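You operate a simulated robot arm through the tools that you are given. There is no shell and no other tool. Be economical: measure what you need, move in short steps, check, and stop when the job is done.

You are at the controls of a simulated two-armed robot. One attempt, no reset.

## Task
On the top of the low cupboard, fold the yellow washcloth in half.

Only the result counts: the job must be done as asked and must still hold three seconds after the hand-in. Knocking over, shifting, dropping, spilling or breaking anything else fails it. Flat cloth is picked up by pressing the open fingertips on it (5 to 10 N) and closing them slowly along it; thin cloth reads only 2 to 8 mm in the jaws.

## Robot
Two 7-joint arms with two-finger parallel grippers on one trunk, on a base that drives. Base frame: it is fixed to the floor where the robot stands at the start and does not move with it; the origin is under the middle of the robot, x ahead of it, y to its left, z up. Lengths are in mm, angles in degrees, forces in N, time in s.
The left shoulder is at the start at [70, 188, 1215], the right one opposite. With the tool pointing down near the work surface each hand reaches from about 220 to 780 mm from the robot's upright axis, wherever it stands, measured 20 degrees to its own side. Places, roughly: top of the low cupboard [600, 100, 800]. Payload 3.91 kg a hand.
Tool frame (each hand has its own): the origin (TCP) lies between the finger pads and is the grasp point; the fingertips stand 30 mm ahead of it; z points along the fingers, y is the line along which they close. Largest opening 110 mm; finger width 20, thickness 10; the body of the gripper, 48 by 112 mm, starts 55 mm behind the TCP.
Orientation is that of the tool frame in the base frame, as a unit quaternion [x, y, z, w]. With the fingers straight down and closing along the base's y, the tool's x points along the base's -x, its y along +y and its z along -z.

## Interface
- The arms move only by the tool move_arm. It takes "left_series", "right_series" or both (then of equal length, played together; a hand with none holds still); each is a list that holds one entry, the list of rows, each a list of 7 numbers: the turn, a rotation vector about the tool's x, y, z in degrees, then the shift along the tool's x, y, z in mm, then the gripper command, from -1 (fully open) to 1 (shut), values between in proportion. In form: [[[rx, ry, rz, tx, ty, tz, claw], ...]]. A call has 1 to 8 rows; each row is the pose to reach, as a shift and turn from the pose commanded when the call began, along the tool's axes at that moment. A row lasts 0.2 s, in which the tool goes at most 50 mm and 8.6 degrees; a call with a longer step from one row to the next is refused whole, and so is a gripper value outside its range. A pose out of reach is approached as far as the arm can. The call stops where the force on the tool passes 40 N (or 10 N more than at its start, if that is more) or the arm is blocked; 0.2 s more then pass. Each finger travels about 72 mm/s and halts on what it meets, pressing with about 29 N; the grip force reading is that of the motor and also rises with nothing between the fingers. The clock runs only during rows and for 0.2 s after the last one: add rows that repeat a pose to give the fingers time. The reply holds the time, the measured pose of the TCP, the force on the tool along the base axes, the opening and the grip force, in the units named above and with some noise, with the torque about the TCP (base axes, N m) and any sound that the robot's microphone picked up.
- Cameras (640 x 400 px; columns grow to the right, rows downward): "scene" is now at [114.2, 20.1, 1408]; the picture's right is [0.30, -0.96, 0.00], its down [-0.82, -0.25, -0.51] and it looks along [0.49, 0.15, -0.86] (base axes); focal length 254 px, centre (320, 200). "left" rides on the left gripper at [72, -17, -103] in its tool frame; the picture's right is [0.23, 0.97, 0.00], its down [-0.76, 0.18, -0.62] and it looks along [-0.61, 0.14, 0.78] (tool axes); focal length 222 px, centre (320, 200). "right" rides on the right gripper at [72, 17, -103] in its tool frame; the picture's right is [-0.23, 0.97, 0.00], its down [-0.76, -0.18, -0.62] and it looks along [-0.61, -0.14, 0.78] (tool axes); focal length 222 px, centre (320, 200). There is no depth. A picture from a camera that has moved, and an enlarged one, comes with that camera's place and axes in the base frame and with its lens.
- camera(camera): a new picture of that camera. No time passes.
- move_column(by): slides the trunk up (or, below 0, down) by that many mm; the arms and the scene camera ride with it, the base frame stays. It gives what a move gives, with no picture.
- steer(legs): drives the robot by 1 to 6 legs, each [ahead, turn to the left] in mm and degrees, along the robot's own axes; the way and the turn of a leg run together, so that a leg with both is an arc; at most 1500 mm and 180 degrees a leg. The arms and the cameras ride along, it lands a little off, and it stops where it bumps. It gives what a move gives.
- pan_tilt(pan, tilt): turns the head with the scene camera to pan (to the left, within 86 degrees either way) and tilt (down, from -29 to 69), counted from straight ahead of the robot. It gives what a move gives.
- close_up(camera, box): a new picture of the part [left, top, right, bottom] of that camera's present view, enlarged. No time passes.
- job_done(): hands the job in; it is judged then, once.

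Work in short steps. Places have to be worked out from the pictures, the camera data and where the tool is seen: move nearer, look again, correct. Check each grasp and each placing, and mend what went wrong. You have 120 turns and 108 pictures in all, those below and enlarged ones among them. Open the grippers and draw the arms clear of the work before you hand the job in, unless the task says otherwise; then end with one line.

The tools are called by a JSON object that holds its "fn" and its "kwargs". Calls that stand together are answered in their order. move_arm: Moves the arms, as the interface text tells. Its arguments: {"type":"object","properties":{"left_series":{"type":"array"},"right_series":{"type":"array"}},"required":[]} The other tools are called the same way: move_column (by) slides the trunk up or down; steer (legs) drives the base; pan_tilt (pan, tilt) turns the head that bears the scene camera; camera (camera) takes a picture; close_up (camera, box) takes an enlarged picture of a part of a camera's view; job_done () hands the job in.

At the start:

```text
clock: 0.0
left_eef_pos: [427.7, 387.9, 977.4]
left_orientation: [-0.001, 1.0, 0.0, 0.0]
left_ft_force: [0.2, 0.1, 0.5]
left_wrist_torque: [-0.02, -0.01, -0.02]
left_finger_gap: 110.0
left_gripper_force: 0.0
right_eef_pos: [314.8, -30.3, 1086.3]
right_orientation: [0.0, 1.0, 0.0, 0.0]
right_ft_force: [-0.1, 0.8, -0.1]
right_wrist_torque: [-0.03, -0.01, -0.01]
right_finger_gap: 109.8
right_gripper_force: 0.0
trunk travel left (down, up): [-725.0, 215.0]
robot x, y, heading: [-1.5, -5.4, 0.2]
head pan, tilt: [17.2, 59.3]
```

scene: 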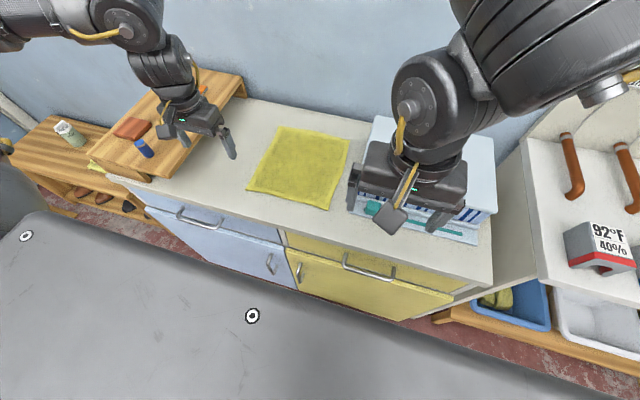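
right: 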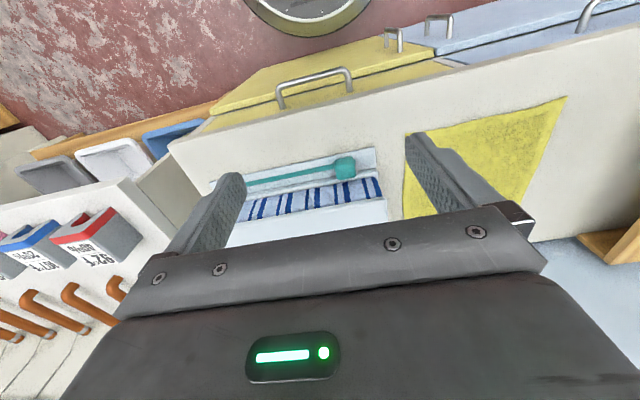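
left: 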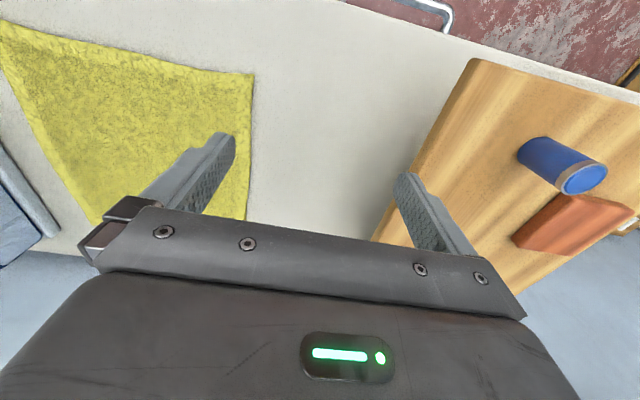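

I estimate the cloth at x 430–705, y 95–340 on a surface at z≈800. The far corners are near the reach limit, so I'll look down to see how much room the base has ahead.

{"fn": "pan_tilt", "kwargs": {"pan": 0, "tilt": 69}}

{"fn": "camera", "kwargs": {"camera": "scene"}}

```text
clock: 0.8
left_eef_pos: [426.8, 388.0, 977.3]
left_orientation: [-0.001, 1.0, 0.0, 0.0]
left_ft_force: [-0.2, -0.5, 0.5]
left_wrist_torque: [-0.01, 0.0, -0.03]
left_finger_gap: 109.9
left_gripper_force: 0.1
right_eef_pos: [314.4, -28.3, 1087.7]
right_orientation: [0.0, 1.0, 0.0, 0.0]
right_ft_force: [-0.4, 0.6, -0.2]
right_wrist_torque: [0.01, -0.01, -0.03]
right_finger_gap: 109.8
right_gripper_force: 0.0
trunk travel left (down, up): [-725.0, 215.0]
robot x, y, heading: [1.8, -0.7, 0.1]
head pan, tilt: [0.0, 68.8]
```

```text
104 pictures are left
camera scene: at [105.8, 0.2, 1397.8], right [0.0, -1.0, 0.0], down [-0.93, 0.0, -0.36], along [0.36, 0.0, -0.93], focal length 254 px, centre (320, 200)
```

scene: 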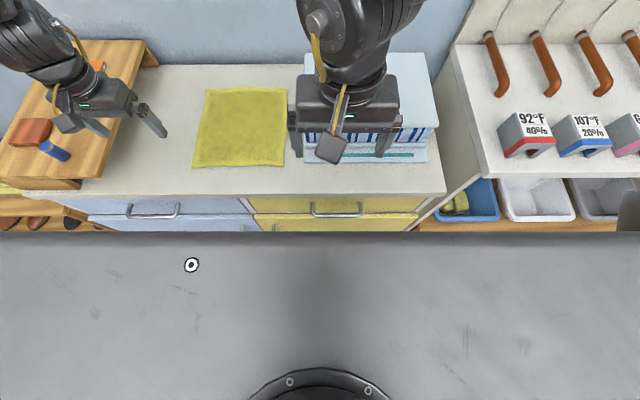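

The gray shape is the robot's own chest plate, so the base isn't visible. The cloth corners check out at about (431,339), (437,94), (702,97) and (695,347), and the box starts at y≈45. I'll drive 60 mm ahead for reach and move the right hand over its corner.

{"fn": "steer", "kwargs": {"legs": [[60, 0]]}}

{"fn": "camera", "kwargs": {"camera": "right"}}

```text
clock: 1.9
left_eef_pos: [485.1, 386.3, 975.5]
left_orientation: [0.001, 1.0, -0.001, -0.002]
left_ft_force: [0.4, -0.2, 0.7]
left_wrist_torque: [0.01, 0.04, 0.0]
left_finger_gap: 110.0
left_gripper_force: 0.2
right_eef_pos: [372.2, -29.3, 1085.8]
right_orientation: [0.001, 1.0, 0.0, -0.003]
right_ft_force: [0.4, -0.3, -1.0]
right_wrist_torque: [0.04, 0.05, 0.0]
right_finger_gap: 110.0
right_gripper_force: 0.0
trunk travel left (down, up): [-725.0, 215.0]
robot x, y, heading: [53.4, 2.1, -0.2]
head pan, tilt: [0.0, 68.8]
stopped in leg 1: the robot was blocked; the commanded pose is now the measured one
```

```text
103 pictures are left
camera right: at [300.4, -11.6, 1188.8], right [0.23, 0.97, 0.0], down [0.77, -0.18, 0.62], along [0.6, -0.14, -0.79], focal length 222 px, centre (320, 200)
```

right: 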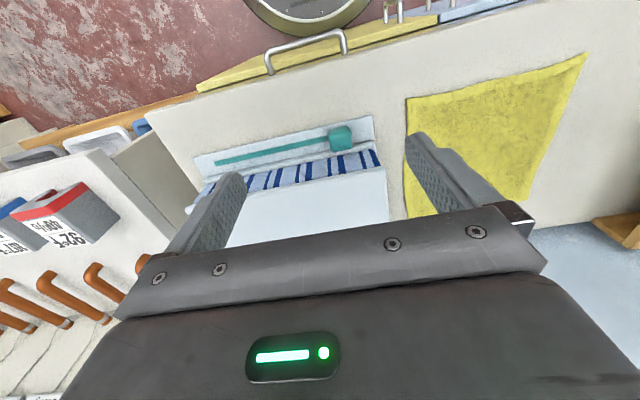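

The base touched something at 53 mm. I'll back off a few millimetres so it doesn't press, then check the scene for any shift.

{"fn": "steer", "kwargs": {"legs": [[-8, 0]]}}

{"fn": "move_arm", "kwargs": {"right_series": [[[0, 0, 0, -40, 15, 0, -1], [0, 0, 0, -40, 50, 0, -1], [0, 0, 0, -60, 90, 30, -1], [0, 0, 0, -60, 130, 60, -1], [0, 0, 0, -60, 150, 80, -1], [0, 0, 0, -60, 150, 80, -1]]]}}

{"fn": "camera", "kwargs": {"camera": "scene"}}

{"fn": "camera", "kwargs": {"camera": "right"}}

```text
clock: 2.6
left_eef_pos: [471.9, 388.2, 978.5]
left_orientation: [0.0, 1.0, 0.0, 0.0]
left_ft_force: [0.5, -0.5, -0.1]
left_wrist_torque: [0.01, 0.01, 0.01]
left_finger_gap: 110.0
left_gripper_force: 0.0
right_eef_pos: [359.4, -29.3, 1087.0]
right_orientation: [0.0, 1.0, 0.001, 0.0]
right_ft_force: [-0.1, -1.0, -0.5]
right_wrist_torque: [0.01, 0.02, -0.02]
right_finger_gap: 110.3
right_gripper_force: 0.1
trunk travel left (down, up): [-725.0, 215.0]
robot x, y, heading: [43.1, -1.6, -0.1]
head pan, tilt: [0.0, 68.8]
```

```text
refused: row 3 steps farther than a row can; nothing moved
```

```text
102 pictures are left
camera scene: at [149.9, 0.0, 1397.7], right [0.0, -1.0, 0.0], down [-0.93, 0.0, -0.36], along [0.36, 0.0, -0.93], focal length 254 px, centre (320, 200)
```

scene: 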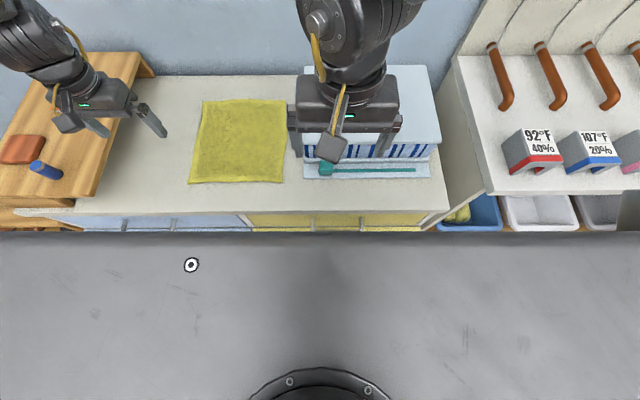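

```text
101 pictures are left
camera right: at [287.6, -11.8, 1190.1], right [0.23, 0.97, 0.0], down [0.76, -0.18, 0.62], along [0.61, -0.14, -0.78], focal length 222 px, centre (320, 200)
```

right: 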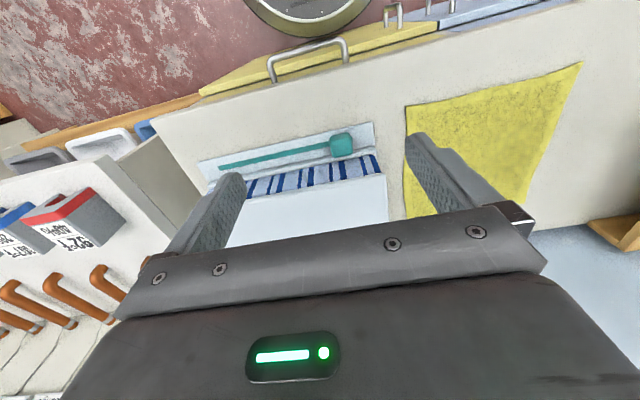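

The cupboard did not shift; cloth corners are still near (430,94/343) and (702,100/349). I'll bring both hands above the near corners with fingers about 40 mm apart.

{"fn": "move_arm", "kwargs": {"right_series": [[[0, 0, 0, -18, 31, 10, 0.27], [0, 0, 0, -36, 65, 30, 0.27], [0, 0, 0, -56, 100, 55, 0.27], [0, 0, 0, -75, 130, 85, 0.27], [0, 0, 0, -90, 152, 115, 0.27], [0, 0, 0, -93, 157, 137, 0.27], [0, 0, 0, -93, 157, 137, 0.27]]], "left_series": [[[0, 0, 0, 4, -15, 5, 0.27], [0, 0, 0, 8, -30, 15, 0.27], [0, 0, 0, 12, -45, 25, 0.27], [0, 0, 0, 18, -60, 35, 0.27], [0, 0, 0, 22, -76, 45, 0.27], [0, 0, 0, 22, -76, 48, 0.27], [0, 0, 0, 22, -76, 48, 0.27]]]}}

{"fn": "camera", "kwargs": {"camera": "scene"}}

{"fn": "camera", "kwargs": {"camera": "right"}}

{"fn": "camera", "kwargs": {"camera": "left"}}

```text
clock: 4.2
left_eef_pos: [448.2, 311.9, 929.4]
left_orientation: [0.0, 1.0, 0.0, -0.001]
left_ft_force: [-0.6, -0.3, -0.3]
left_wrist_torque: [0.0, 0.0, -0.02]
left_finger_gap: 40.2
left_gripper_force: 0.1
right_eef_pos: [454.0, 127.6, 951.2]
right_orientation: [0.001, 1.0, -0.001, 0.0]
right_ft_force: [0.1, 0.1, 0.1]
right_wrist_torque: [0.01, -0.01, -0.01]
right_finger_gap: 40.1
right_gripper_force: 0.0
trunk travel left (down, up): [-725.0, 215.0]
robot x, y, heading: [39.8, 0.7, -0.3]
head pan, tilt: [0.0, 68.8]
```

```text
100 pictures are left
camera scene: at [149.3, -0.1, 1397.7], right [0.0, -1.0, 0.0], down [-0.93, 0.0, -0.36], along [0.36, 0.0, -0.93], focal length 254 px, centre (320, 200)
```

scene: 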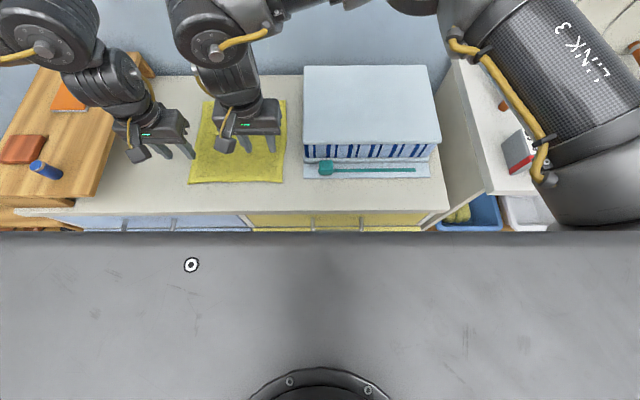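

```text
99 pictures are left
camera right: at [381.4, 145.3, 1053.5], right [0.23, 0.97, 0.0], down [0.76, -0.18, 0.62], along [0.61, -0.14, -0.78], focal length 222 px, centre (320, 200)
```

right: 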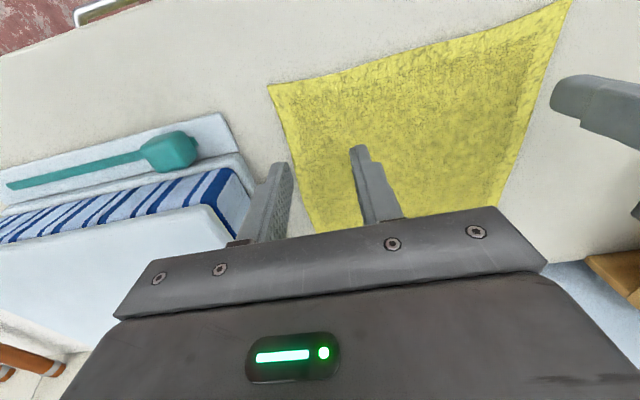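

```text
98 pictures are left
camera left: at [375.7, 294.2, 1033.5], right [-0.23, 0.97, 0.0], down [0.76, 0.18, 0.62], along [0.61, 0.14, -0.78], focal length 222 px, centre (320, 200)
```

left: 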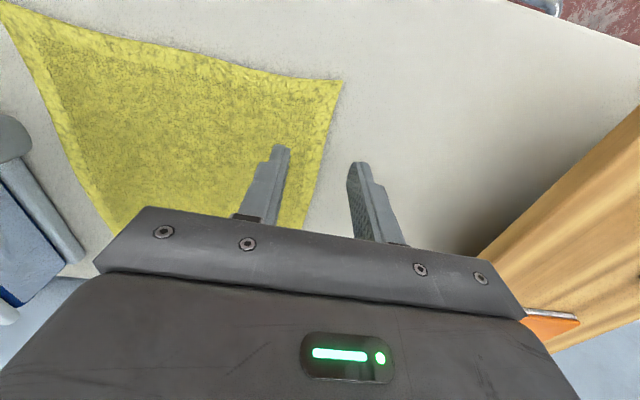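

Triangulating between the scene and wrist cameras puts the surface at z≈832. The cloth corners are then near (416,89), (413,324), (675,96) and (671,330). I'll shift over the near corners and go down to just above the cloth.

{"fn": "move_arm", "kwargs": {"right_series": [[[0, 0, 0, 16, -6, 25, 0.27], [0, 0, 0, 16, -6, 50, 0.27], [0, 0, 0, 16, -6, 76, 0.27], [0, 0, 0, 16, -6, 76, 0.27]]], "left_series": [[[0, 0, 0, 13, -20, 10, 0.27], [0, 0, 0, 13, -20, 30, 0.27], [0, 0, 0, 13, -20, 54, 0.27], [0, 0, 0, 13, -20, 54, 0.27]]]}}

{"fn": "camera", "kwargs": {"camera": "right"}}

{"fn": "camera", "kwargs": {"camera": "left"}}

```text
clock: 5.2
left_eef_pos: [436.6, 291.8, 877.0]
left_orientation: [-0.001, 1.0, 0.0, 0.0]
left_ft_force: [-0.4, 0.3, -1.2]
left_wrist_torque: [-0.02, 0.0, 0.0]
left_finger_gap: 40.1
left_gripper_force: 0.1
left hand out of reach, approached as far as the arm can: row 1
right_eef_pos: [437.3, 120.3, 875.5]
right_orientation: [0.001, 1.0, 0.0, 0.0]
right_ft_force: [1.0, 0.8, 0.2]
right_wrist_torque: [0.03, -0.02, 0.02]
right_finger_gap: 40.2
right_gripper_force: 0.1
trunk travel left (down, up): [-725.0, 215.0]
robot x, y, heading: [45.0, 0.3, -0.2]
head pan, tilt: [0.0, 68.8]
```

```text
97 pictures are left
camera right: at [365.1, 138.4, 978.5], right [0.23, 0.97, 0.0], down [0.76, -0.18, 0.62], along [0.61, -0.14, -0.78], focal length 222 px, centre (320, 200)
```

right: 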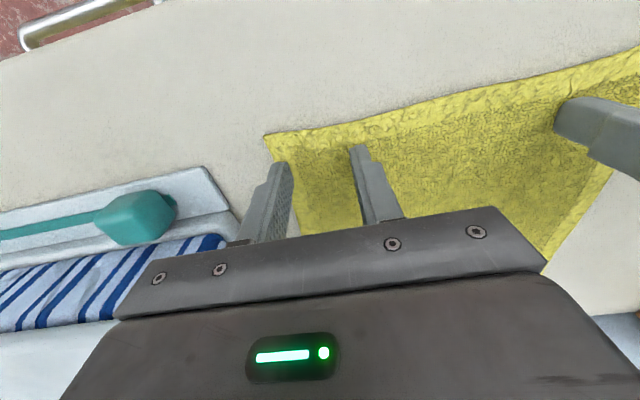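

```text
96 pictures are left
camera left: at [363.6, 274.6, 981.0], right [-0.23, 0.97, 0.0], down [0.76, 0.18, 0.62], along [0.61, 0.14, -0.78], focal length 222 px, centre (320, 200)
```

left: 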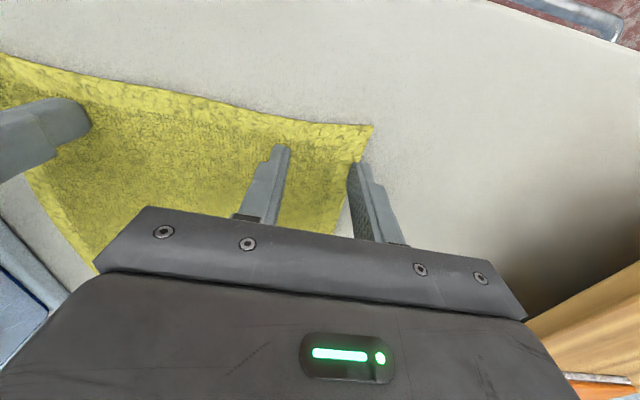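

Left outer finger is on the cloth edge and the right one just inside, so I'll nudge both inward. Then lower to about 3 mm above expected contact.

{"fn": "move_arm", "kwargs": {"right_series": [[[0, 0, 0, 0, 6, 0, 0.27], [0, 0, 0, 0, 6, 5, 0.27], [0, 0, 0, 0, 6, 9, 0.27], [0, 0, 0, 0, 6, 9, 0.27]]], "left_series": [[[0, 0, 0, 4, -8, 0, 0.27], [0, 0, 0, 4, -8, 5, 0.27], [0, 0, 0, 4, -8, 11, 0.27], [0, 0, 0, 4, -8, 11, 0.27]]]}}

{"fn": "camera", "kwargs": {"camera": "right"}}

{"fn": "camera", "kwargs": {"camera": "left"}}

```text
clock: 6.0
left_eef_pos: [432.2, 281.8, 873.0]
left_orientation: [0.0, 1.0, 0.001, 0.003]
left_ft_force: [-3.6, 1.9, 16.4]
left_wrist_torque: [0.06, 0.16, -0.01]
left_finger_gap: 39.7
left_gripper_force: 0.0
right_eef_pos: [438.6, 126.4, 872.3]
right_orientation: [0.001, 1.0, 0.001, 0.005]
right_ft_force: [-4.1, -4.9, 22.3]
right_wrist_torque: [-0.33, 0.1, -0.02]
right_finger_gap: 40.2
right_gripper_force: 0.2
trunk travel left (down, up): [-725.0, 215.0]
robot x, y, heading: [48.6, 1.7, -0.0]
head pan, tilt: [0.0, 68.8]
stopped in row 3 (right hand): the force on the tool passed its limit at 46 N (the readings are from after the stop); the commanded pose is now the measured one
```

```text
95 pictures are left
camera right: at [364.2, 144.6, 975.1], right [0.23, 0.97, 0.01], down [0.76, -0.18, 0.63], along [0.61, -0.14, -0.78], focal length 222 px, centre (320, 200)
```

right: 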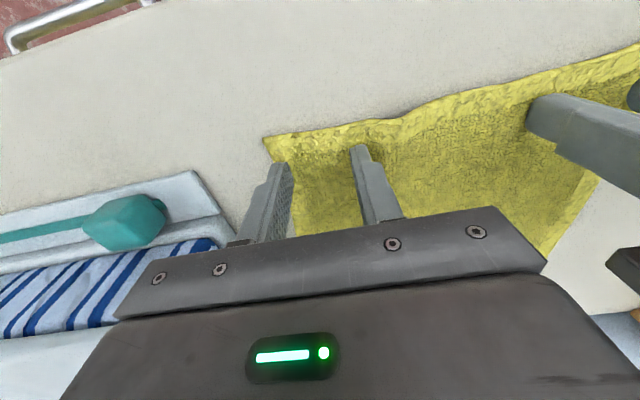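

```text
94 pictures are left
camera left: at [358.1, 265.6, 976.7], right [-0.23, 0.97, 0.0], down [0.76, 0.18, 0.63], along [0.61, 0.14, -0.78], focal length 222 px, centre (320, 200)
```

left: 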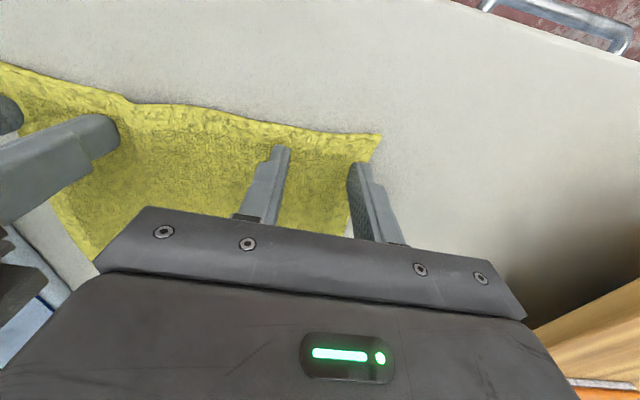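

Contact at TCP z≈873 (surface ≈842), with 16–22 N, a bit much. I'll ease up slightly to get 5–10 N.

{"fn": "move_arm", "kwargs": {"right_series": [[[0, 0, 0, 0, 0, -1, 0.27], [0, 0, 0, 0, 0, -1, 0.27]]], "left_series": [[[0, 0, 0, 0, 0, -0.5, 0.27], [0, 0, 0, 0, 0, -0.5, 0.27]]]}}

```text
clock: 6.6
left_eef_pos: [431.9, 283.2, 871.6]
left_orientation: [0.001, 1.0, 0.0, 0.005]
left_ft_force: [-1.6, -1.1, 24.8]
left_wrist_torque: [0.08, 0.07, -0.02]
left_finger_gap: 40.0
left_gripper_force: 0.1
right_eef_pos: [438.1, 127.0, 873.4]
right_orientation: [0.001, 1.0, 0.002, 0.004]
right_ft_force: [0.8, 1.7, 23.2]
right_wrist_torque: [-0.22, 0.0, 0.01]
right_finger_gap: 39.9
right_gripper_force: 0.1
trunk travel left (down, up): [-725.0, 215.0]
robot x, y, heading: [45.7, -2.4, 0.1]
head pan, tilt: [0.0, 68.8]
```

Still about 24 N on both hands, so I'll raise them a bit more.

{"fn": "move_arm", "kwargs": {"right_series": [[[0, 0, 0, 0, 0, -1.5, 0.27], [0, 0, 0, 0, 0, -1.5, 0.27]]], "left_series": [[[0, 0, 0, 0, 0, -1.5, 0.27], [0, 0, 0, 0, 0, -1.5, 0.27]]]}}

```text
clock: 7.2
left_eef_pos: [432.7, 283.6, 872.4]
left_orientation: [-0.001, 1.0, 0.0, 0.002]
left_ft_force: [-2.1, -4.0, 16.0]
left_wrist_torque: [-0.06, 0.08, 0.03]
left_finger_gap: 40.1
left_gripper_force: 0.0
right_eef_pos: [436.2, 128.0, 872.5]
right_orientation: [0.002, 1.0, 0.002, 0.003]
right_ft_force: [0.6, 0.8, 14.0]
right_wrist_torque: [-0.08, -0.01, -0.02]
right_finger_gap: 40.5
right_gripper_force: 0.1
trunk travel left (down, up): [-725.0, 215.0]
robot x, y, heading: [44.6, -1.5, -0.1]
head pan, tilt: [0.0, 68.8]
```

Stiffness is about 6 N/mm. I'll raise another 1.2 mm to reach about 8 N and close slowly.

{"fn": "move_arm", "kwargs": {"right_series": [[[0, 0, 0, 0, 0, -1.1, 0.27], [0, 0, 0, 0, 0, -1.1, 0.38], [0, 0, 0, 0, 0, -1.1, 0.5], [0, 0, 0, 0, 0, -1.1, 0.62], [0, 0, 0, 0, 0, -1.1, 0.74], [0, 0, 0, 0, 0, -1.1, 0.86], [0, 0, 0, 0, 0, -1.1, 1], [0, 0, 0, 0, 0, -1.1, 1]]], "left_series": [[[0, 0, 0, 0, 0, -1.3, 0.27], [0, 0, 0, 0, 0, -1.3, 0.38], [0, 0, 0, 0, 0, -1.3, 0.5], [0, 0, 0, 0, 0, -1.3, 0.62], [0, 0, 0, 0, 0, -1.3, 0.74], [0, 0, 0, 0, 0, -1.3, 0.86], [0, 0, 0, 0, 0, -1.3, 1], [0, 0, 0, 0, 0, -1.3, 1]]]}}

{"fn": "camera", "kwargs": {"camera": "right"}}

{"fn": "camera", "kwargs": {"camera": "left"}}

```text
clock: 9.0
left_eef_pos: [433.4, 283.1, 874.0]
left_orientation: [0.001, 1.0, -0.002, 0.002]
left_ft_force: [0.6, -15.6, 3.9]
left_wrist_torque: [-0.48, -0.04, 0.01]
left_finger_gap: 7.6
left_gripper_force: 29.1
right_eef_pos: [437.9, 129.0, 874.4]
right_orientation: [0.001, 1.0, 0.003, 0.002]
right_ft_force: [-0.3, 16.3, 3.9]
right_wrist_torque: [0.45, 0.0, 0.04]
right_finger_gap: 3.7
right_gripper_force: 29.0
trunk travel left (down, up): [-725.0, 215.0]
robot x, y, heading: [42.2, -1.6, -0.1]
head pan, tilt: [0.0, 68.8]
```

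```text
93 pictures are left
camera right: at [366.0, 146.2, 976.5], right [0.23, 0.97, 0.01], down [0.76, -0.18, 0.63], along [0.61, -0.14, -0.78], focal length 222 px, centre (320, 200)
```

right: 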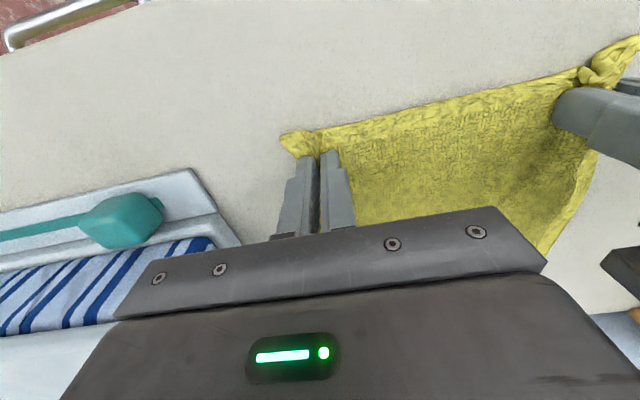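

```text
92 pictures are left
camera left: at [360.0, 266.3, 977.7], right [-0.23, 0.97, 0.0], down [0.76, 0.18, 0.63], along [0.61, 0.14, -0.78], focal length 222 px, centre (320, 200)
```

left: 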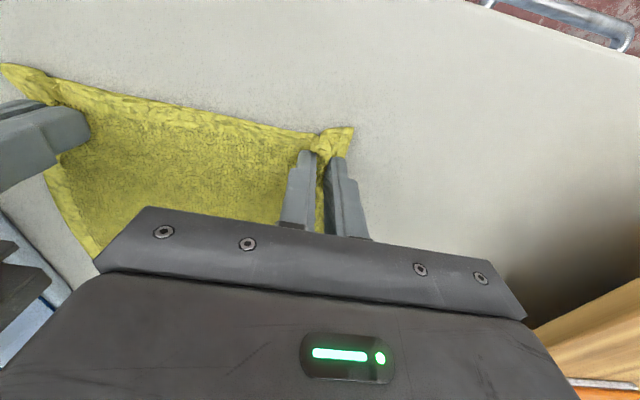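

Both corners are gripped (7.6 and 3.7 mm), with about 16 N of lateral tension between the hands. I'll ease the hands together a little while lifting through the first half of an arc about the middle line x≈544.

{"fn": "move_arm", "kwargs": {"right_series": [[[0, 0, 0, -3, 4, -27, 1], [0, 0, 0, -14, 4, -52, 1], [0, 0, 0, -31, 4, -74, 1], [0, 0, 0, -52, 4, -91, 1], [0, 0, 0, -78, 4, -101, 1], [0, 0, 0, -105, 4, -105, 1], [0, 0, 0, -105, 4, -105, 1]]], "left_series": [[[0, 0, 0, -6, -4, -27, 1], [0, 0, 0, -17, -4, -52, 1], [0, 0, 0, -34, -4, -74, 1], [0, 0, 0, -55, -4, -91, 1], [0, 0, 0, -81, -4, -101, 1], [0, 0, 0, -108, -4, -105, 1], [0, 0, 0, -108, -4, -105, 1]]]}}

{"fn": "camera", "kwargs": {"camera": "scene"}}

{"fn": "camera", "kwargs": {"camera": "left"}}

{"fn": "camera", "kwargs": {"camera": "right"}}

```text
clock: 10.6
left_eef_pos: [543.0, 281.7, 980.0]
left_orientation: [0.001, 1.0, -0.002, 0.002]
left_ft_force: [0.1, -12.2, -1.2]
left_wrist_torque: [-0.4, 0.02, 0.01]
left_finger_gap: 7.1
left_gripper_force: 28.7
left hand out of reach, approached as far as the arm can: row 1, 2
right_eef_pos: [539.4, 127.3, 979.7]
right_orientation: [0.002, 1.0, 0.004, 0.003]
right_ft_force: [0.1, 13.5, 0.3]
right_wrist_torque: [0.36, -0.01, 0.03]
right_finger_gap: 3.3
right_gripper_force: 29.1
right hand out of reach, approached as far as the arm can: row 6, 7
trunk travel left (down, up): [-725.0, 215.0]
robot x, y, heading: [42.7, 3.2, -0.4]
head pan, tilt: [0.0, 68.8]
```

```text
91 pictures are left
camera scene: at [148.2, 0.3, 1397.9], right [0.0, -1.0, 0.0], down [-0.93, 0.0, -0.36], along [0.36, 0.0, -0.93], focal length 254 px, centre (320, 200)
```

scene: 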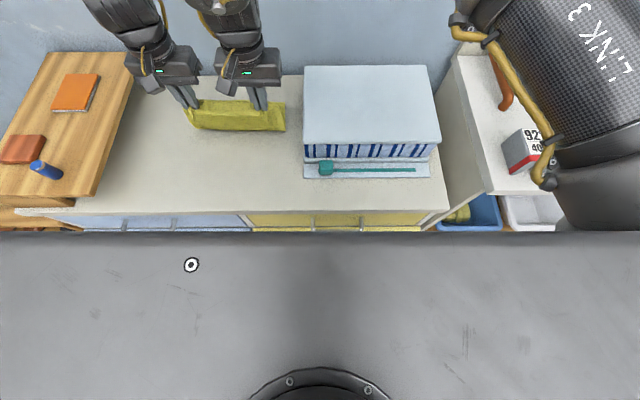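

```text
90 pictures are left
camera left: at [470.5, 264.0, 1084.2], right [-0.23, 0.97, 0.0], down [0.76, 0.18, 0.63], along [0.61, 0.14, -0.78], focal length 222 px, centre (320, 200)
```

left: 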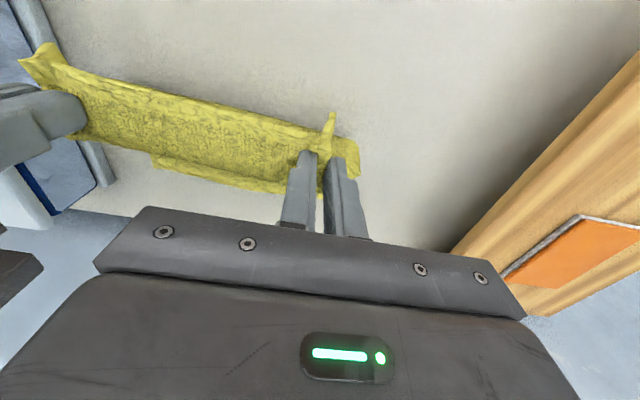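

```text
89 pictures are left
camera right: at [467.8, 144.7, 1082.5], right [0.23, 0.97, 0.01], down [0.76, -0.18, 0.63], along [0.61, -0.14, -0.78], focal length 222 px, centre (320, 200)
```

right: 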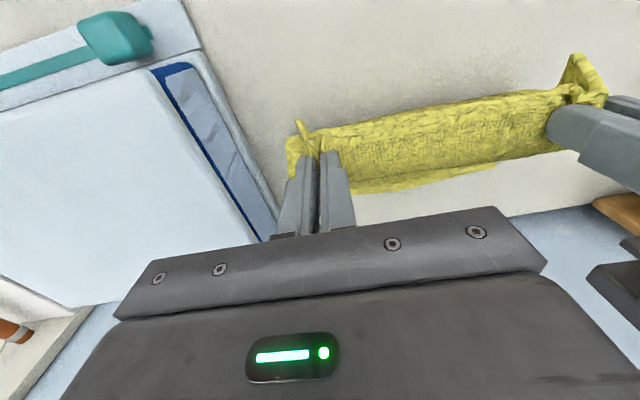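

The cloth hangs cleanly and the far half hasn't moved. The right hand is slightly short, so I'll continue the arc in a small part and check its reach.

{"fn": "move_arm", "kwargs": {"right_series": [[[0, 0, 0, -31, 2, 4, 1], [0, 0, 0, -56, 2, 14, 1], [0, 0, 0, -78, 2, 31, 1], [0, 0, 0, -78, 2, 31, 1]]], "left_series": [[[0, 0, 0, -28, -2, 4, 1], [0, 0, 0, -53, -2, 14, 1], [0, 0, 0, -75, -2, 31, 1], [0, 0, 0, -75, -2, 31, 1]]]}}

{"fn": "camera", "kwargs": {"camera": "scene"}}

```text
clock: 11.6
left_eef_pos: [616.6, 276.6, 948.5]
left_orientation: [0.001, 1.0, -0.003, 0.001]
left_ft_force: [-8.2, -35.1, 1.9]
left_wrist_torque: [-1.15, 0.18, -0.25]
left_finger_gap: 3.5
left_gripper_force: 28.6
right_eef_pos: [592.5, 96.6, 957.2]
right_orientation: [0.0, 1.0, 0.006, 0.003]
right_ft_force: [7.5, 35.0, -0.9]
right_wrist_torque: [1.09, -0.3, -0.27]
right_finger_gap: 5.7
right_gripper_force: 28.3
right hand out of reach, approached as far as the arm can: row 1, 2, 3, 4
trunk travel left (down, up): [-725.0, 215.0]
robot x, y, heading: [45.3, -1.3, -0.4]
head pan, tilt: [0.0, 68.8]
```

```text
88 pictures are left
camera scene: at [148.5, -0.1, 1397.8], right [0.0, -1.0, 0.0], down [-0.93, 0.0, -0.36], along [0.36, 0.0, -0.93], focal length 254 px, centre (320, 200)
```

scene: 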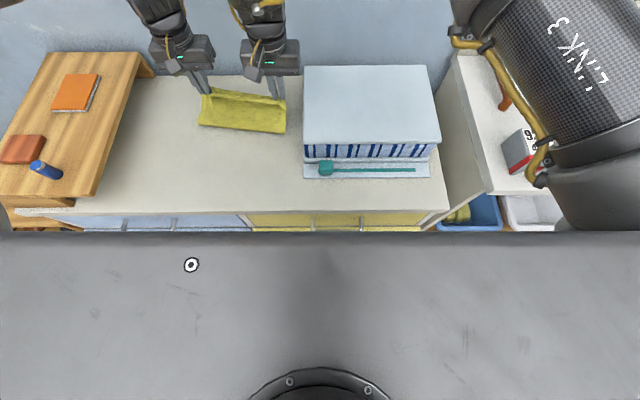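

The right hand can't reach across the midline (stuck at x≈592, y≈97) and is pulling the cloth. I'll reverse the arc, lay the cloth back flat, turn the base left and redo it. First, back to the top of the arc.

{"fn": "move_arm", "kwargs": {"right_series": [[[0, 0, 0, 22, 0, -17, 1], [0, 0, 0, 47, 0, -27, 1], [0, 0, 0, 78, 0, -31, 1], [0, 0, 0, 78, 0, -31, 1]]], "left_series": [[[0, 0, 0, 22, 0, -17, 1], [0, 0, 0, 47, 0, -27, 1], [0, 0, 0, 75, 0, -31, 1], [0, 0, 0, 75, 0, -31, 1]]]}}

{"fn": "camera", "kwargs": {"camera": "scene"}}

```text
clock: 12.6
left_eef_pos: [545.0, 274.2, 977.9]
left_orientation: [0.001, 1.0, -0.004, 0.002]
left_ft_force: [-8.6, -36.5, 1.9]
left_wrist_torque: [-1.18, 0.27, -0.27]
left_finger_gap: 3.9
left_gripper_force: 29.1
right_eef_pos: [515.4, 94.4, 988.6]
right_orientation: [0.001, 1.0, 0.005, 0.003]
right_ft_force: [10.6, 37.4, -2.2]
right_wrist_torque: [1.16, -0.33, -0.28]
right_finger_gap: 5.8
right_gripper_force: 29.3
trunk travel left (down, up): [-725.0, 215.0]
robot x, y, heading: [46.3, -0.7, 0.0]
head pan, tilt: [0.0, 68.8]
```

```text
87 pictures are left
camera scene: at [150.1, -0.3, 1397.7], right [0.0, -1.0, 0.0], down [-0.93, 0.0, -0.36], along [0.36, 0.0, -0.93], focal length 254 px, centre (320, 200)
```

scene: 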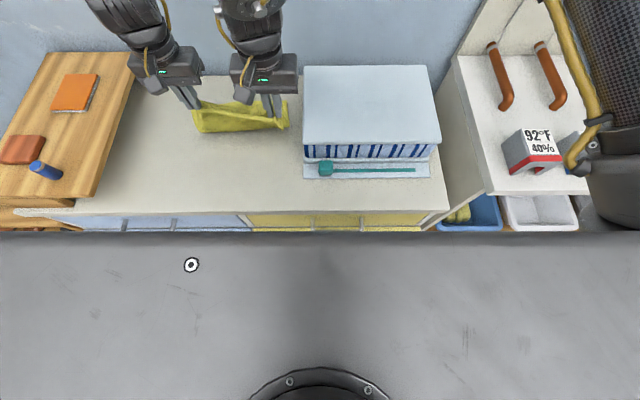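

The right hand's command was clipped to where it stuck. I'll bring it back to y≈129 and lower both hands along the arc to lay the near edge where it was.

{"fn": "move_arm", "kwargs": {"right_series": [[[0, 0, 0, 10, 35, 14, 1], [0, 0, 0, 35, 35, 29, 1], [0, 0, 0, 55, 35, 49, 1], [0, 0, 0, 67, 35, 69, 1], [0, 0, 0, 75, 34, 94, 1], [0, 0, 0, 79, 33, 110, 1], [0, 0, 0, 79, 33, 110, 1]]], "left_series": [[[0, 0, 0, 28, 5, 5, 1], [0, 0, 0, 54, 6, 14, 1], [0, 0, 0, 75, 7, 31, 1], [0, 0, 0, 92, 8, 53, 1], [0, 0, 0, 102, 9, 78, 1], [0, 0, 0, 110, 9, 100, 1], [0, 0, 0, 110, 9, 100, 1]]]}}

{"fn": "camera", "kwargs": {"camera": "scene"}}

{"fn": "camera", "kwargs": {"camera": "left"}}

```text
clock: 14.2
left_eef_pos: [431.9, 286.1, 878.2]
left_orientation: [0.001, 1.0, -0.001, 0.001]
left_ft_force: [0.4, 1.6, 6.9]
left_wrist_torque: [0.06, -0.02, 0.04]
left_finger_gap: 3.0
left_gripper_force: 29.4
right_eef_pos: [436.0, 127.9, 876.0]
right_orientation: [0.002, 1.0, 0.002, 0.002]
right_ft_force: [0.8, 0.4, 7.7]
right_wrist_torque: [-0.01, -0.01, -0.03]
right_finger_gap: 3.0
right_gripper_force: 28.7
trunk travel left (down, up): [-725.0, 215.0]
robot x, y, heading: [42.7, -2.2, -0.2]
head pan, tilt: [0.0, 68.8]
```

```text
86 pictures are left
camera scene: at [148.5, -0.6, 1398.0], right [0.0, -1.0, 0.0], down [-0.93, 0.0, -0.36], along [0.36, 0.0, -0.93], focal length 254 px, centre (320, 200)
```

scene: 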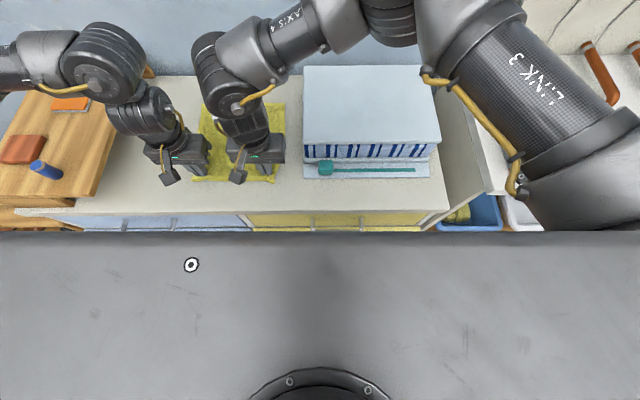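

```text
85 pictures are left
camera left: at [358.9, 268.5, 982.3], right [-0.23, 0.97, 0.0], down [0.76, 0.18, 0.63], along [0.61, 0.14, -0.78], focal length 222 px, centre (320, 200)
```

left: 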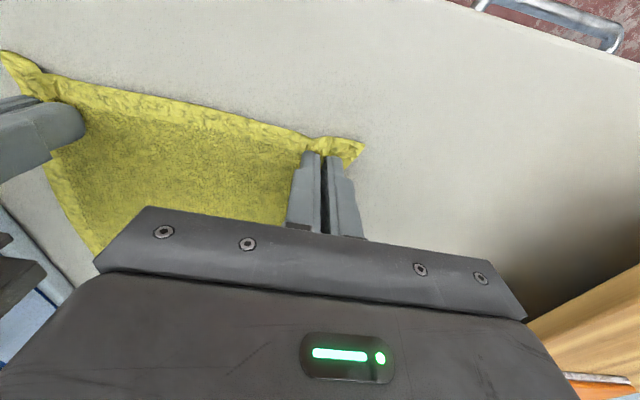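

The cloth is back flat with the near edge where it was. I'll open both grippers and lift straight up.

{"fn": "move_arm", "kwargs": {"right_series": [[[0, 0, 0, 0, 0, 0, 0.6], [0, 0, 0, 0, 0, 0, 0.27], [0, 0, 0, 0, 0, -10, 0.27], [0, 0, 0, 0, 0, -40, 0.27], [0, 0, 0, 0, 0, -80, 0.27], [0, 0, 0, 0, 0, -120, 0.27], [0, 0, 0, 0, 0, -160, 0.27]]], "left_series": [[[0, 0, 0, 0, 0, 0, 0.6], [0, 0, 0, 0, 0, 0, 0.27], [0, 0, 0, 0, 0, -10, 0.27], [0, 0, 0, 0, 0, -40, 0.27], [0, 0, 0, 0, 0, -80, 0.27], [0, 0, 0, 0, 0, -120, 0.27], [0, 0, 0, 0, 0, -160, 0.27]]]}}

{"fn": "camera", "kwargs": {"camera": "left"}}

{"fn": "camera", "kwargs": {"camera": "right"}}

```text
clock: 15.8
left_eef_pos: [446.9, 307.1, 1006.2]
left_orientation: [0.001, 1.0, -0.001, 0.002]
left_ft_force: [-0.1, 0.7, -0.5]
left_wrist_torque: [-0.01, -0.02, 0.0]
left_finger_gap: 40.2
left_gripper_force: 0.0
left hand out of reach, approached as far as the arm can: row 3, 4, 5, 6, 7
right_eef_pos: [435.2, 128.2, 1038.4]
right_orientation: [0.001, 1.0, 0.001, 0.002]
right_ft_force: [0.4, 0.0, 0.4]
right_wrist_torque: [-0.02, -0.02, 0.04]
right_finger_gap: 40.3
right_gripper_force: 0.0
trunk travel left (down, up): [-725.0, 215.0]
robot x, y, heading: [43.6, -4.1, 0.1]
head pan, tilt: [0.0, 68.8]
```

```text
84 pictures are left
camera left: at [373.9, 289.4, 1110.4], right [-0.23, 0.97, 0.0], down [0.76, 0.18, 0.62], along [0.61, 0.14, -0.78], focal length 222 px, centre (320, 200)
```

left: 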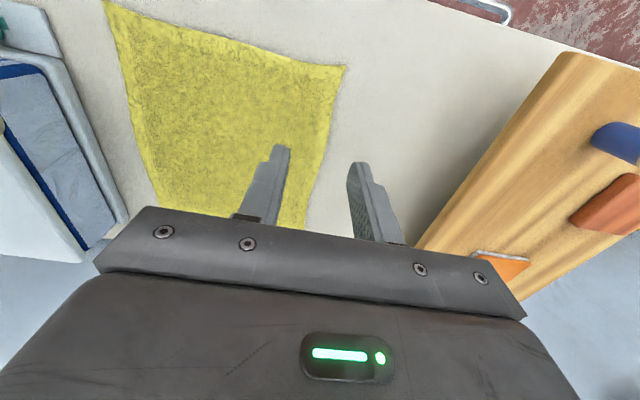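

```text
83 pictures are left
camera right: at [364.0, 145.7, 1140.9], right [0.23, 0.97, 0.0], down [0.76, -0.18, 0.63], along [0.61, -0.14, -0.78], focal length 222 px, centre (320, 200)
```

right: 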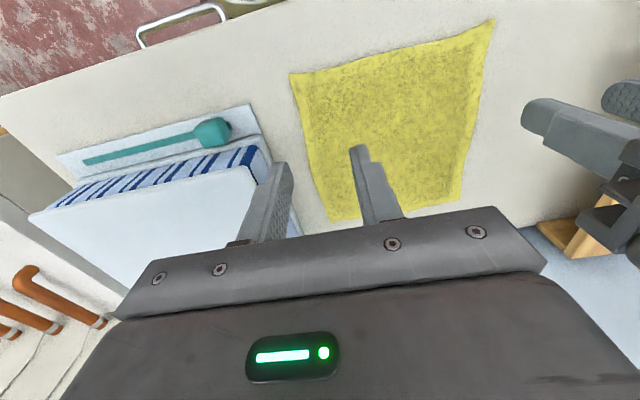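

The cloth lies flat again. The base looks round, about 300 mm radius, so I'll shift the robot left to y≈210, squarely in front of the cloth. First I'll raise the trunk for clearance.

{"fn": "move_column", "kwargs": {"by": 120}}

{"fn": "steer", "kwargs": {"legs": [[-350, 0], [0, 45], [300, 0], [0, -45]]}}

{"fn": "camera", "kwargs": {"camera": "scene"}}

```text
clock: 17.3
left_eef_pos: [449.3, 305.7, 1124.2]
left_orientation: [0.001, 1.0, -0.001, 0.001]
left_ft_force: [-0.4, 0.5, -0.6]
left_wrist_torque: [-0.01, 0.01, 0.03]
left_finger_gap: 40.3
left_gripper_force: 0.2
right_eef_pos: [437.8, 128.6, 1157.2]
right_orientation: [0.001, 1.0, 0.001, 0.002]
right_ft_force: [0.5, 0.6, 0.5]
right_wrist_torque: [0.01, 0.02, -0.01]
right_finger_gap: 40.0
right_gripper_force: 0.1
trunk travel left (down, up): [-845.0, 95.0]
robot x, y, heading: [41.4, -3.1, -0.2]
head pan, tilt: [0.0, 68.8]
```

```text
clock: 25.3
left_eef_pos: [294.0, 542.8, 1124.8]
left_orientation: [-0.021, 1.0, -0.001, 0.0]
left_ft_force: [-0.7, 0.1, -0.3]
left_wrist_torque: [0.0, 0.01, 0.01]
left_finger_gap: 40.3
left_gripper_force: 0.0
right_eef_pos: [292.9, 363.6, 1159.4]
right_orientation: [-0.02, 1.0, 0.001, 0.002]
right_ft_force: [0.1, 0.0, -0.3]
right_wrist_torque: [0.0, -0.01, 0.02]
right_finger_gap: 39.9
right_gripper_force: 0.1
trunk travel left (down, up): [-845.0, 95.0]
robot x, y, heading: [-89.7, 220.9, 2.6]
head pan, tilt: [0.0, 68.8]
```

```text
82 pictures are left
camera scene: at [9.9, 222.8, 1517.7], right [0.04, -1.0, 0.0], down [-0.93, -0.04, -0.36], along [0.36, 0.01, -0.93], focal length 254 px, centre (320, 200)
```

scene: 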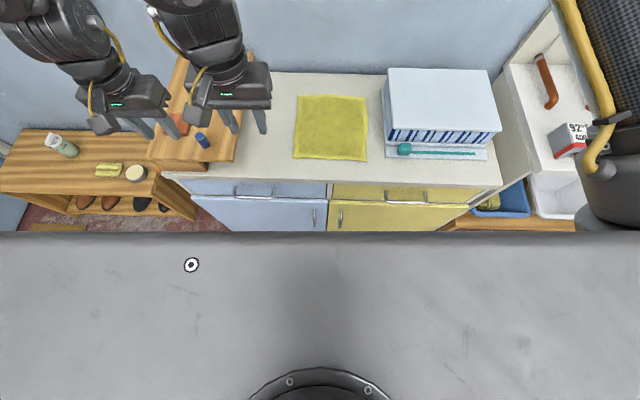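

Robot is at (-90, 221). I'll straighten the heading and drive ahead to x≈43.

{"fn": "steer", "kwargs": {"legs": [[0, -2.7], [131, 0]]}}

{"fn": "camera", "kwargs": {"camera": "scene"}}

```text
clock: 27.0
left_eef_pos: [437.1, 520.5, 1126.5]
left_orientation: [0.002, 1.0, 0.0, 0.002]
left_ft_force: [0.1, -0.4, -0.3]
left_wrist_torque: [0.01, -0.01, -0.04]
left_finger_gap: 40.2
left_gripper_force: 0.1
right_eef_pos: [425.4, 344.1, 1159.8]
right_orientation: [0.002, 1.0, 0.001, 0.003]
right_ft_force: [0.6, -0.4, 0.9]
right_wrist_torque: [-0.01, -0.03, 0.0]
right_finger_gap: 39.8
right_gripper_force: 0.1
trunk travel left (down, up): [-845.0, 95.0]
robot x, y, heading: [27.4, 219.8, -0.2]
head pan, tilt: [0.0, 68.8]
```

```text
81 pictures are left
camera scene: at [136.8, 215.6, 1518.0], right [0.0, -1.0, 0.0], down [-0.93, 0.0, -0.36], along [0.36, 0.0, -0.93], focal length 254 px, centre (320, 200)
```

scene: 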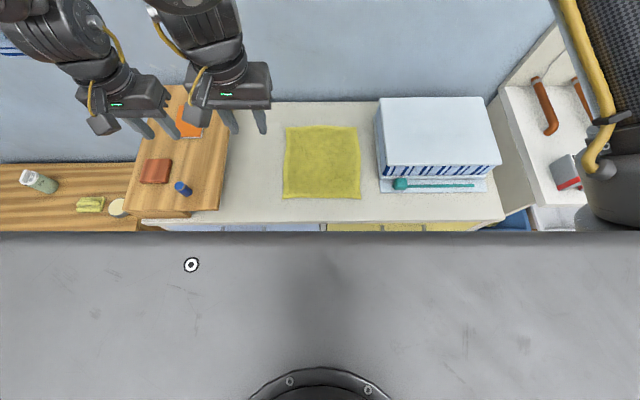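

Now in front of the cloth, with corners around (417,320), (405,98), (649,322) and (654,96). I'll move the hands laterally over the near corners, then lower the trunk.

{"fn": "move_arm", "kwargs": {"right_series": [[[0, 0, 0, -4, -40, 0, 0.27], [0, 0, 0, -8, -80, 0, 0.27], [0, 0, 0, -11, -120, 0, 0.27], [0, 0, 0, -11, -160, 0, 0.27], [0, 0, 0, -11, -200, 0, 0.27], [0, 0, 0, -11, -218, 0, 0.27], [0, 0, 0, -11, -218, 0, 0.27]]], "left_series": [[[0, 0, 0, 0, -40, 0, 0.27], [0, 0, 0, 0, -80, 0, 0.27], [0, 0, 0, 0, -120, 0, 0.27], [0, 0, 0, 0, -160, 0, 0.27], [0, 0, 0, 2, -200, 0, 0.27], [0, 0, 0, 2, -232, 0, 0.27], [0, 0, 0, 2, -232, 0, 0.27]]]}}

{"fn": "move_column", "kwargs": {"by": -140}}

{"fn": "camera", "kwargs": {"camera": "right"}}

{"fn": "camera", "kwargs": {"camera": "left"}}

{"fn": "camera", "kwargs": {"camera": "scene"}}

```text
clock: 28.6
left_eef_pos: [548.3, 322.3, 1131.5]
left_orientation: [0.002, 1.0, -0.003, 0.001]
left_ft_force: [0.0, 0.5, 0.4]
left_wrist_torque: [-0.02, -0.03, -0.03]
left_finger_gap: 40.0
left_gripper_force: 0.1
left hand out of reach, approached as far as the arm can: row 1, 2, 3, 4, 5, 6, 7
right_eef_pos: [436.4, 126.5, 1159.2]
right_orientation: [0.002, 1.0, 0.0, 0.003]
right_ft_force: [-0.1, 0.5, 0.2]
right_wrist_torque: [-0.04, -0.01, 0.02]
right_finger_gap: 40.2
right_gripper_force: 0.1
trunk travel left (down, up): [-845.0, 95.0]
robot x, y, heading: [32.2, 211.1, 0.0]
head pan, tilt: [0.0, 68.8]
```

```text
clock: 30.3
left_eef_pos: [549.7, 320.8, 991.0]
left_orientation: [0.004, 1.0, -0.001, 0.001]
left_ft_force: [-0.2, -0.4, 0.3]
left_wrist_torque: [0.01, 0.0, 0.0]
left_finger_gap: 40.4
left_gripper_force: 0.1
right_eef_pos: [437.5, 124.9, 1017.6]
right_orientation: [0.003, 1.0, 0.002, 0.003]
right_ft_force: [0.4, 0.5, -1.0]
right_wrist_torque: [0.01, 0.02, -0.02]
right_finger_gap: 40.3
right_gripper_force: 0.0
trunk travel left (down, up): [-705.0, 235.0]
robot x, y, heading: [30.3, 217.9, -0.2]
head pan, tilt: [0.0, 68.8]
```

```text
80 pictures are left
camera right: at [365.6, 142.3, 1120.4], right [0.23, 0.97, 0.0], down [0.76, -0.18, 0.63], along [0.61, -0.14, -0.78], focal length 222 px, centre (320, 200)
```

right: 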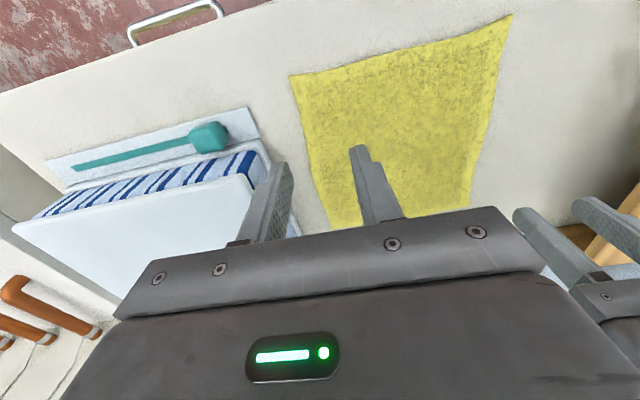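

```text
79 pictures are left
camera left: at [476.1, 304.0, 1095.6], right [-0.22, 0.98, 0.0], down [0.76, 0.17, 0.62], along [0.61, 0.14, -0.78], focal length 222 px, centre (320, 200)
```

left: 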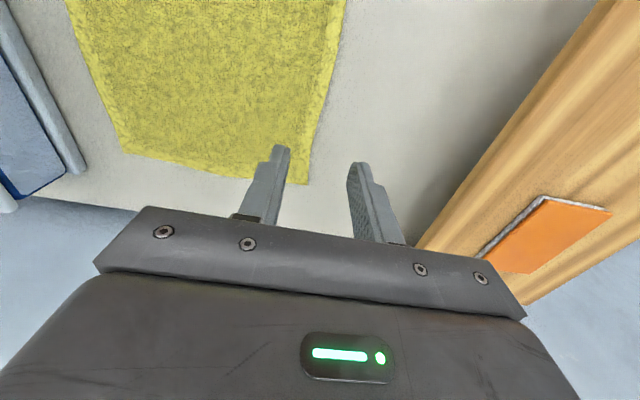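

```text
78 pictures are left
camera scene: at [138.8, 216.3, 1377.8], right [0.0, -1.0, 0.0], down [-0.93, 0.0, -0.36], along [0.36, 0.0, -0.93], focal length 254 px, centre (320, 200)
```

scene: 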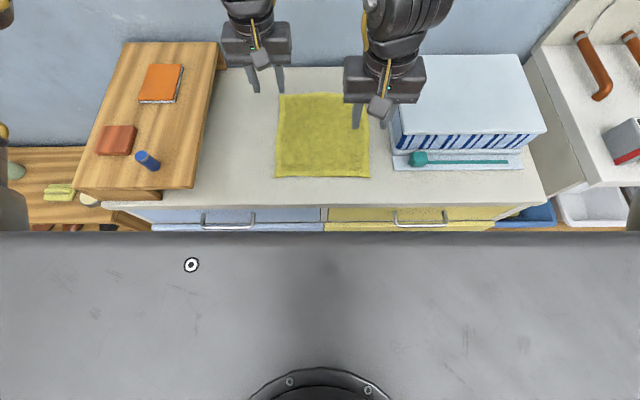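

The left arm balked on the way in and is at (550,321,991), while the right is in place. I'll try moving the left down a bit and back towards its corner.

{"fn": "move_arm", "kwargs": {"left_series": [[[0, 0, 0, 0, 0, 25, 0.27], [0, 0, 0, 20, -5, 40, 0.27], [0, 0, 0, 45, -10, 50, 0.27], [0, 0, 0, 70, -20, 50, 0.27], [0, 0, 0, 95, -30, 50, 0.27], [0, 0, 0, 117, -35, 50, 0.27], [0, 0, 0, 117, -35, 50, 0.27]]]}}

{"fn": "camera", "kwargs": {"camera": "scene"}}

```text
clock: 31.9
left_eef_pos: [543.9, 312.8, 929.4]
left_orientation: [0.004, 1.0, -0.001, 0.001]
left_ft_force: [0.0, 0.0, -0.8]
left_wrist_torque: [0.04, 0.01, 0.02]
left_finger_gap: 40.2
left_gripper_force: 0.1
left hand out of reach, approached as far as the arm can: row 2, 3, 4, 5, 6, 7
right_eef_pos: [438.3, 124.6, 1017.5]
right_orientation: [0.002, 1.0, 0.003, 0.002]
right_ft_force: [-0.2, -0.4, 0.3]
right_wrist_torque: [0.0, 0.07, -0.02]
right_finger_gap: 40.1
right_gripper_force: 0.1
trunk travel left (down, up): [-705.0, 235.0]
robot x, y, heading: [34.2, 215.4, -0.4]
head pan, tilt: [0.0, 68.8]
```

```text
77 pictures are left
camera scene: at [139.2, 216.2, 1377.7], right [0.0, -1.0, 0.0], down [-0.93, 0.0, -0.36], along [0.36, 0.0, -0.93], focal length 254 px, centre (320, 200)
```

scene: 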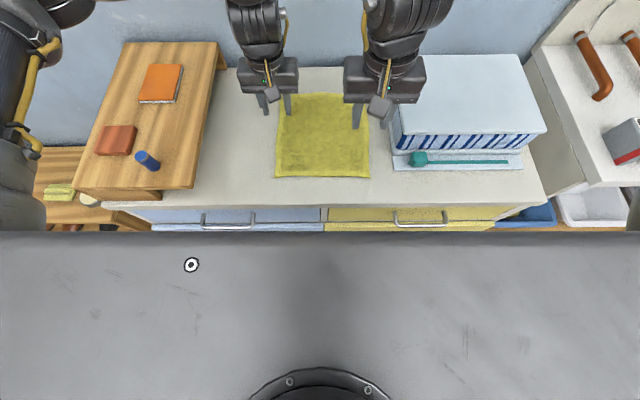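

The left arm hits some joint limit when moving inward. I'll test whether yawing the tool frees it, starting with +24° about tool z.

{"fn": "move_arm", "kwargs": {"left_series": [[[0, 0, 8, 0, 0, 0, 0.27], [0, 0, 16, 0, 0, 0, 0.27], [0, 0, 24, 0, 0, 0, 0.27], [0, 0, 24, 25, -5, 0, 0.27], [0, 0, 24, 50, -10, 0, 0.27], [0, 0, 24, 80, -15, 0, 0.27], [0, 0, 24, 80, -15, 0, 0.27]]]}}

```text
clock: 33.5
left_eef_pos: [464.2, 298.6, 933.5]
left_orientation: [0.21, 0.978, -0.001, 0.001]
left_ft_force: [0.1, 0.1, -0.2]
left_wrist_torque: [-0.02, 0.0, -0.02]
left_finger_gap: 40.4
left_gripper_force: 0.1
right_eef_pos: [438.4, 125.2, 1017.1]
right_orientation: [0.002, 1.0, 0.002, 0.003]
right_ft_force: [-0.4, 1.2, -1.0]
right_wrist_torque: [0.0, -0.01, 0.0]
right_finger_gap: 40.4
right_gripper_force: 0.2
trunk travel left (down, up): [-705.0, 235.0]
robot x, y, heading: [31.2, 216.9, -0.2]
head pan, tilt: [0.0, 68.8]
```

A 24° yaw frees the left arm, so I'll keep it. Next, pictures to position both hands on the corners.

{"fn": "camera", "kwargs": {"camera": "left"}}

{"fn": "camera", "kwargs": {"camera": "scene"}}

```text
76 pictures are left
camera left: at [391.0, 312.9, 1037.4], right [0.19, 0.98, 0.0], down [0.77, -0.15, 0.62], along [0.61, -0.12, -0.78], focal length 222 px, centre (320, 200)
```

left: 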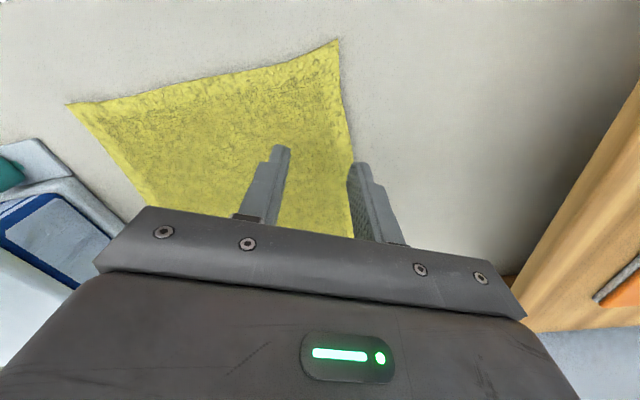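

```text
75 pictures are left
camera scene: at [139.3, 216.4, 1377.7], right [0.0, -1.0, 0.0], down [-0.93, 0.0, -0.36], along [0.36, 0.0, -0.93], focal length 254 px, centre (320, 200)
```

scene: 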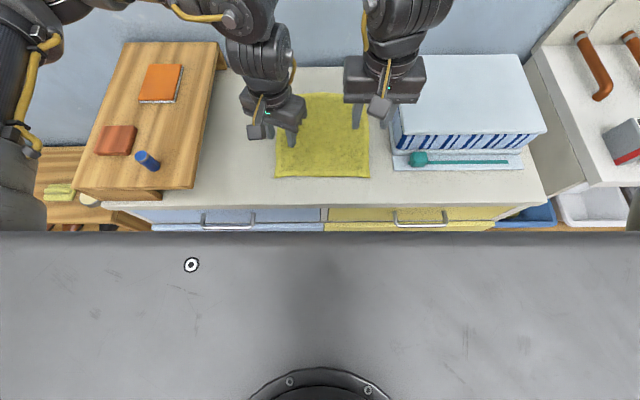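

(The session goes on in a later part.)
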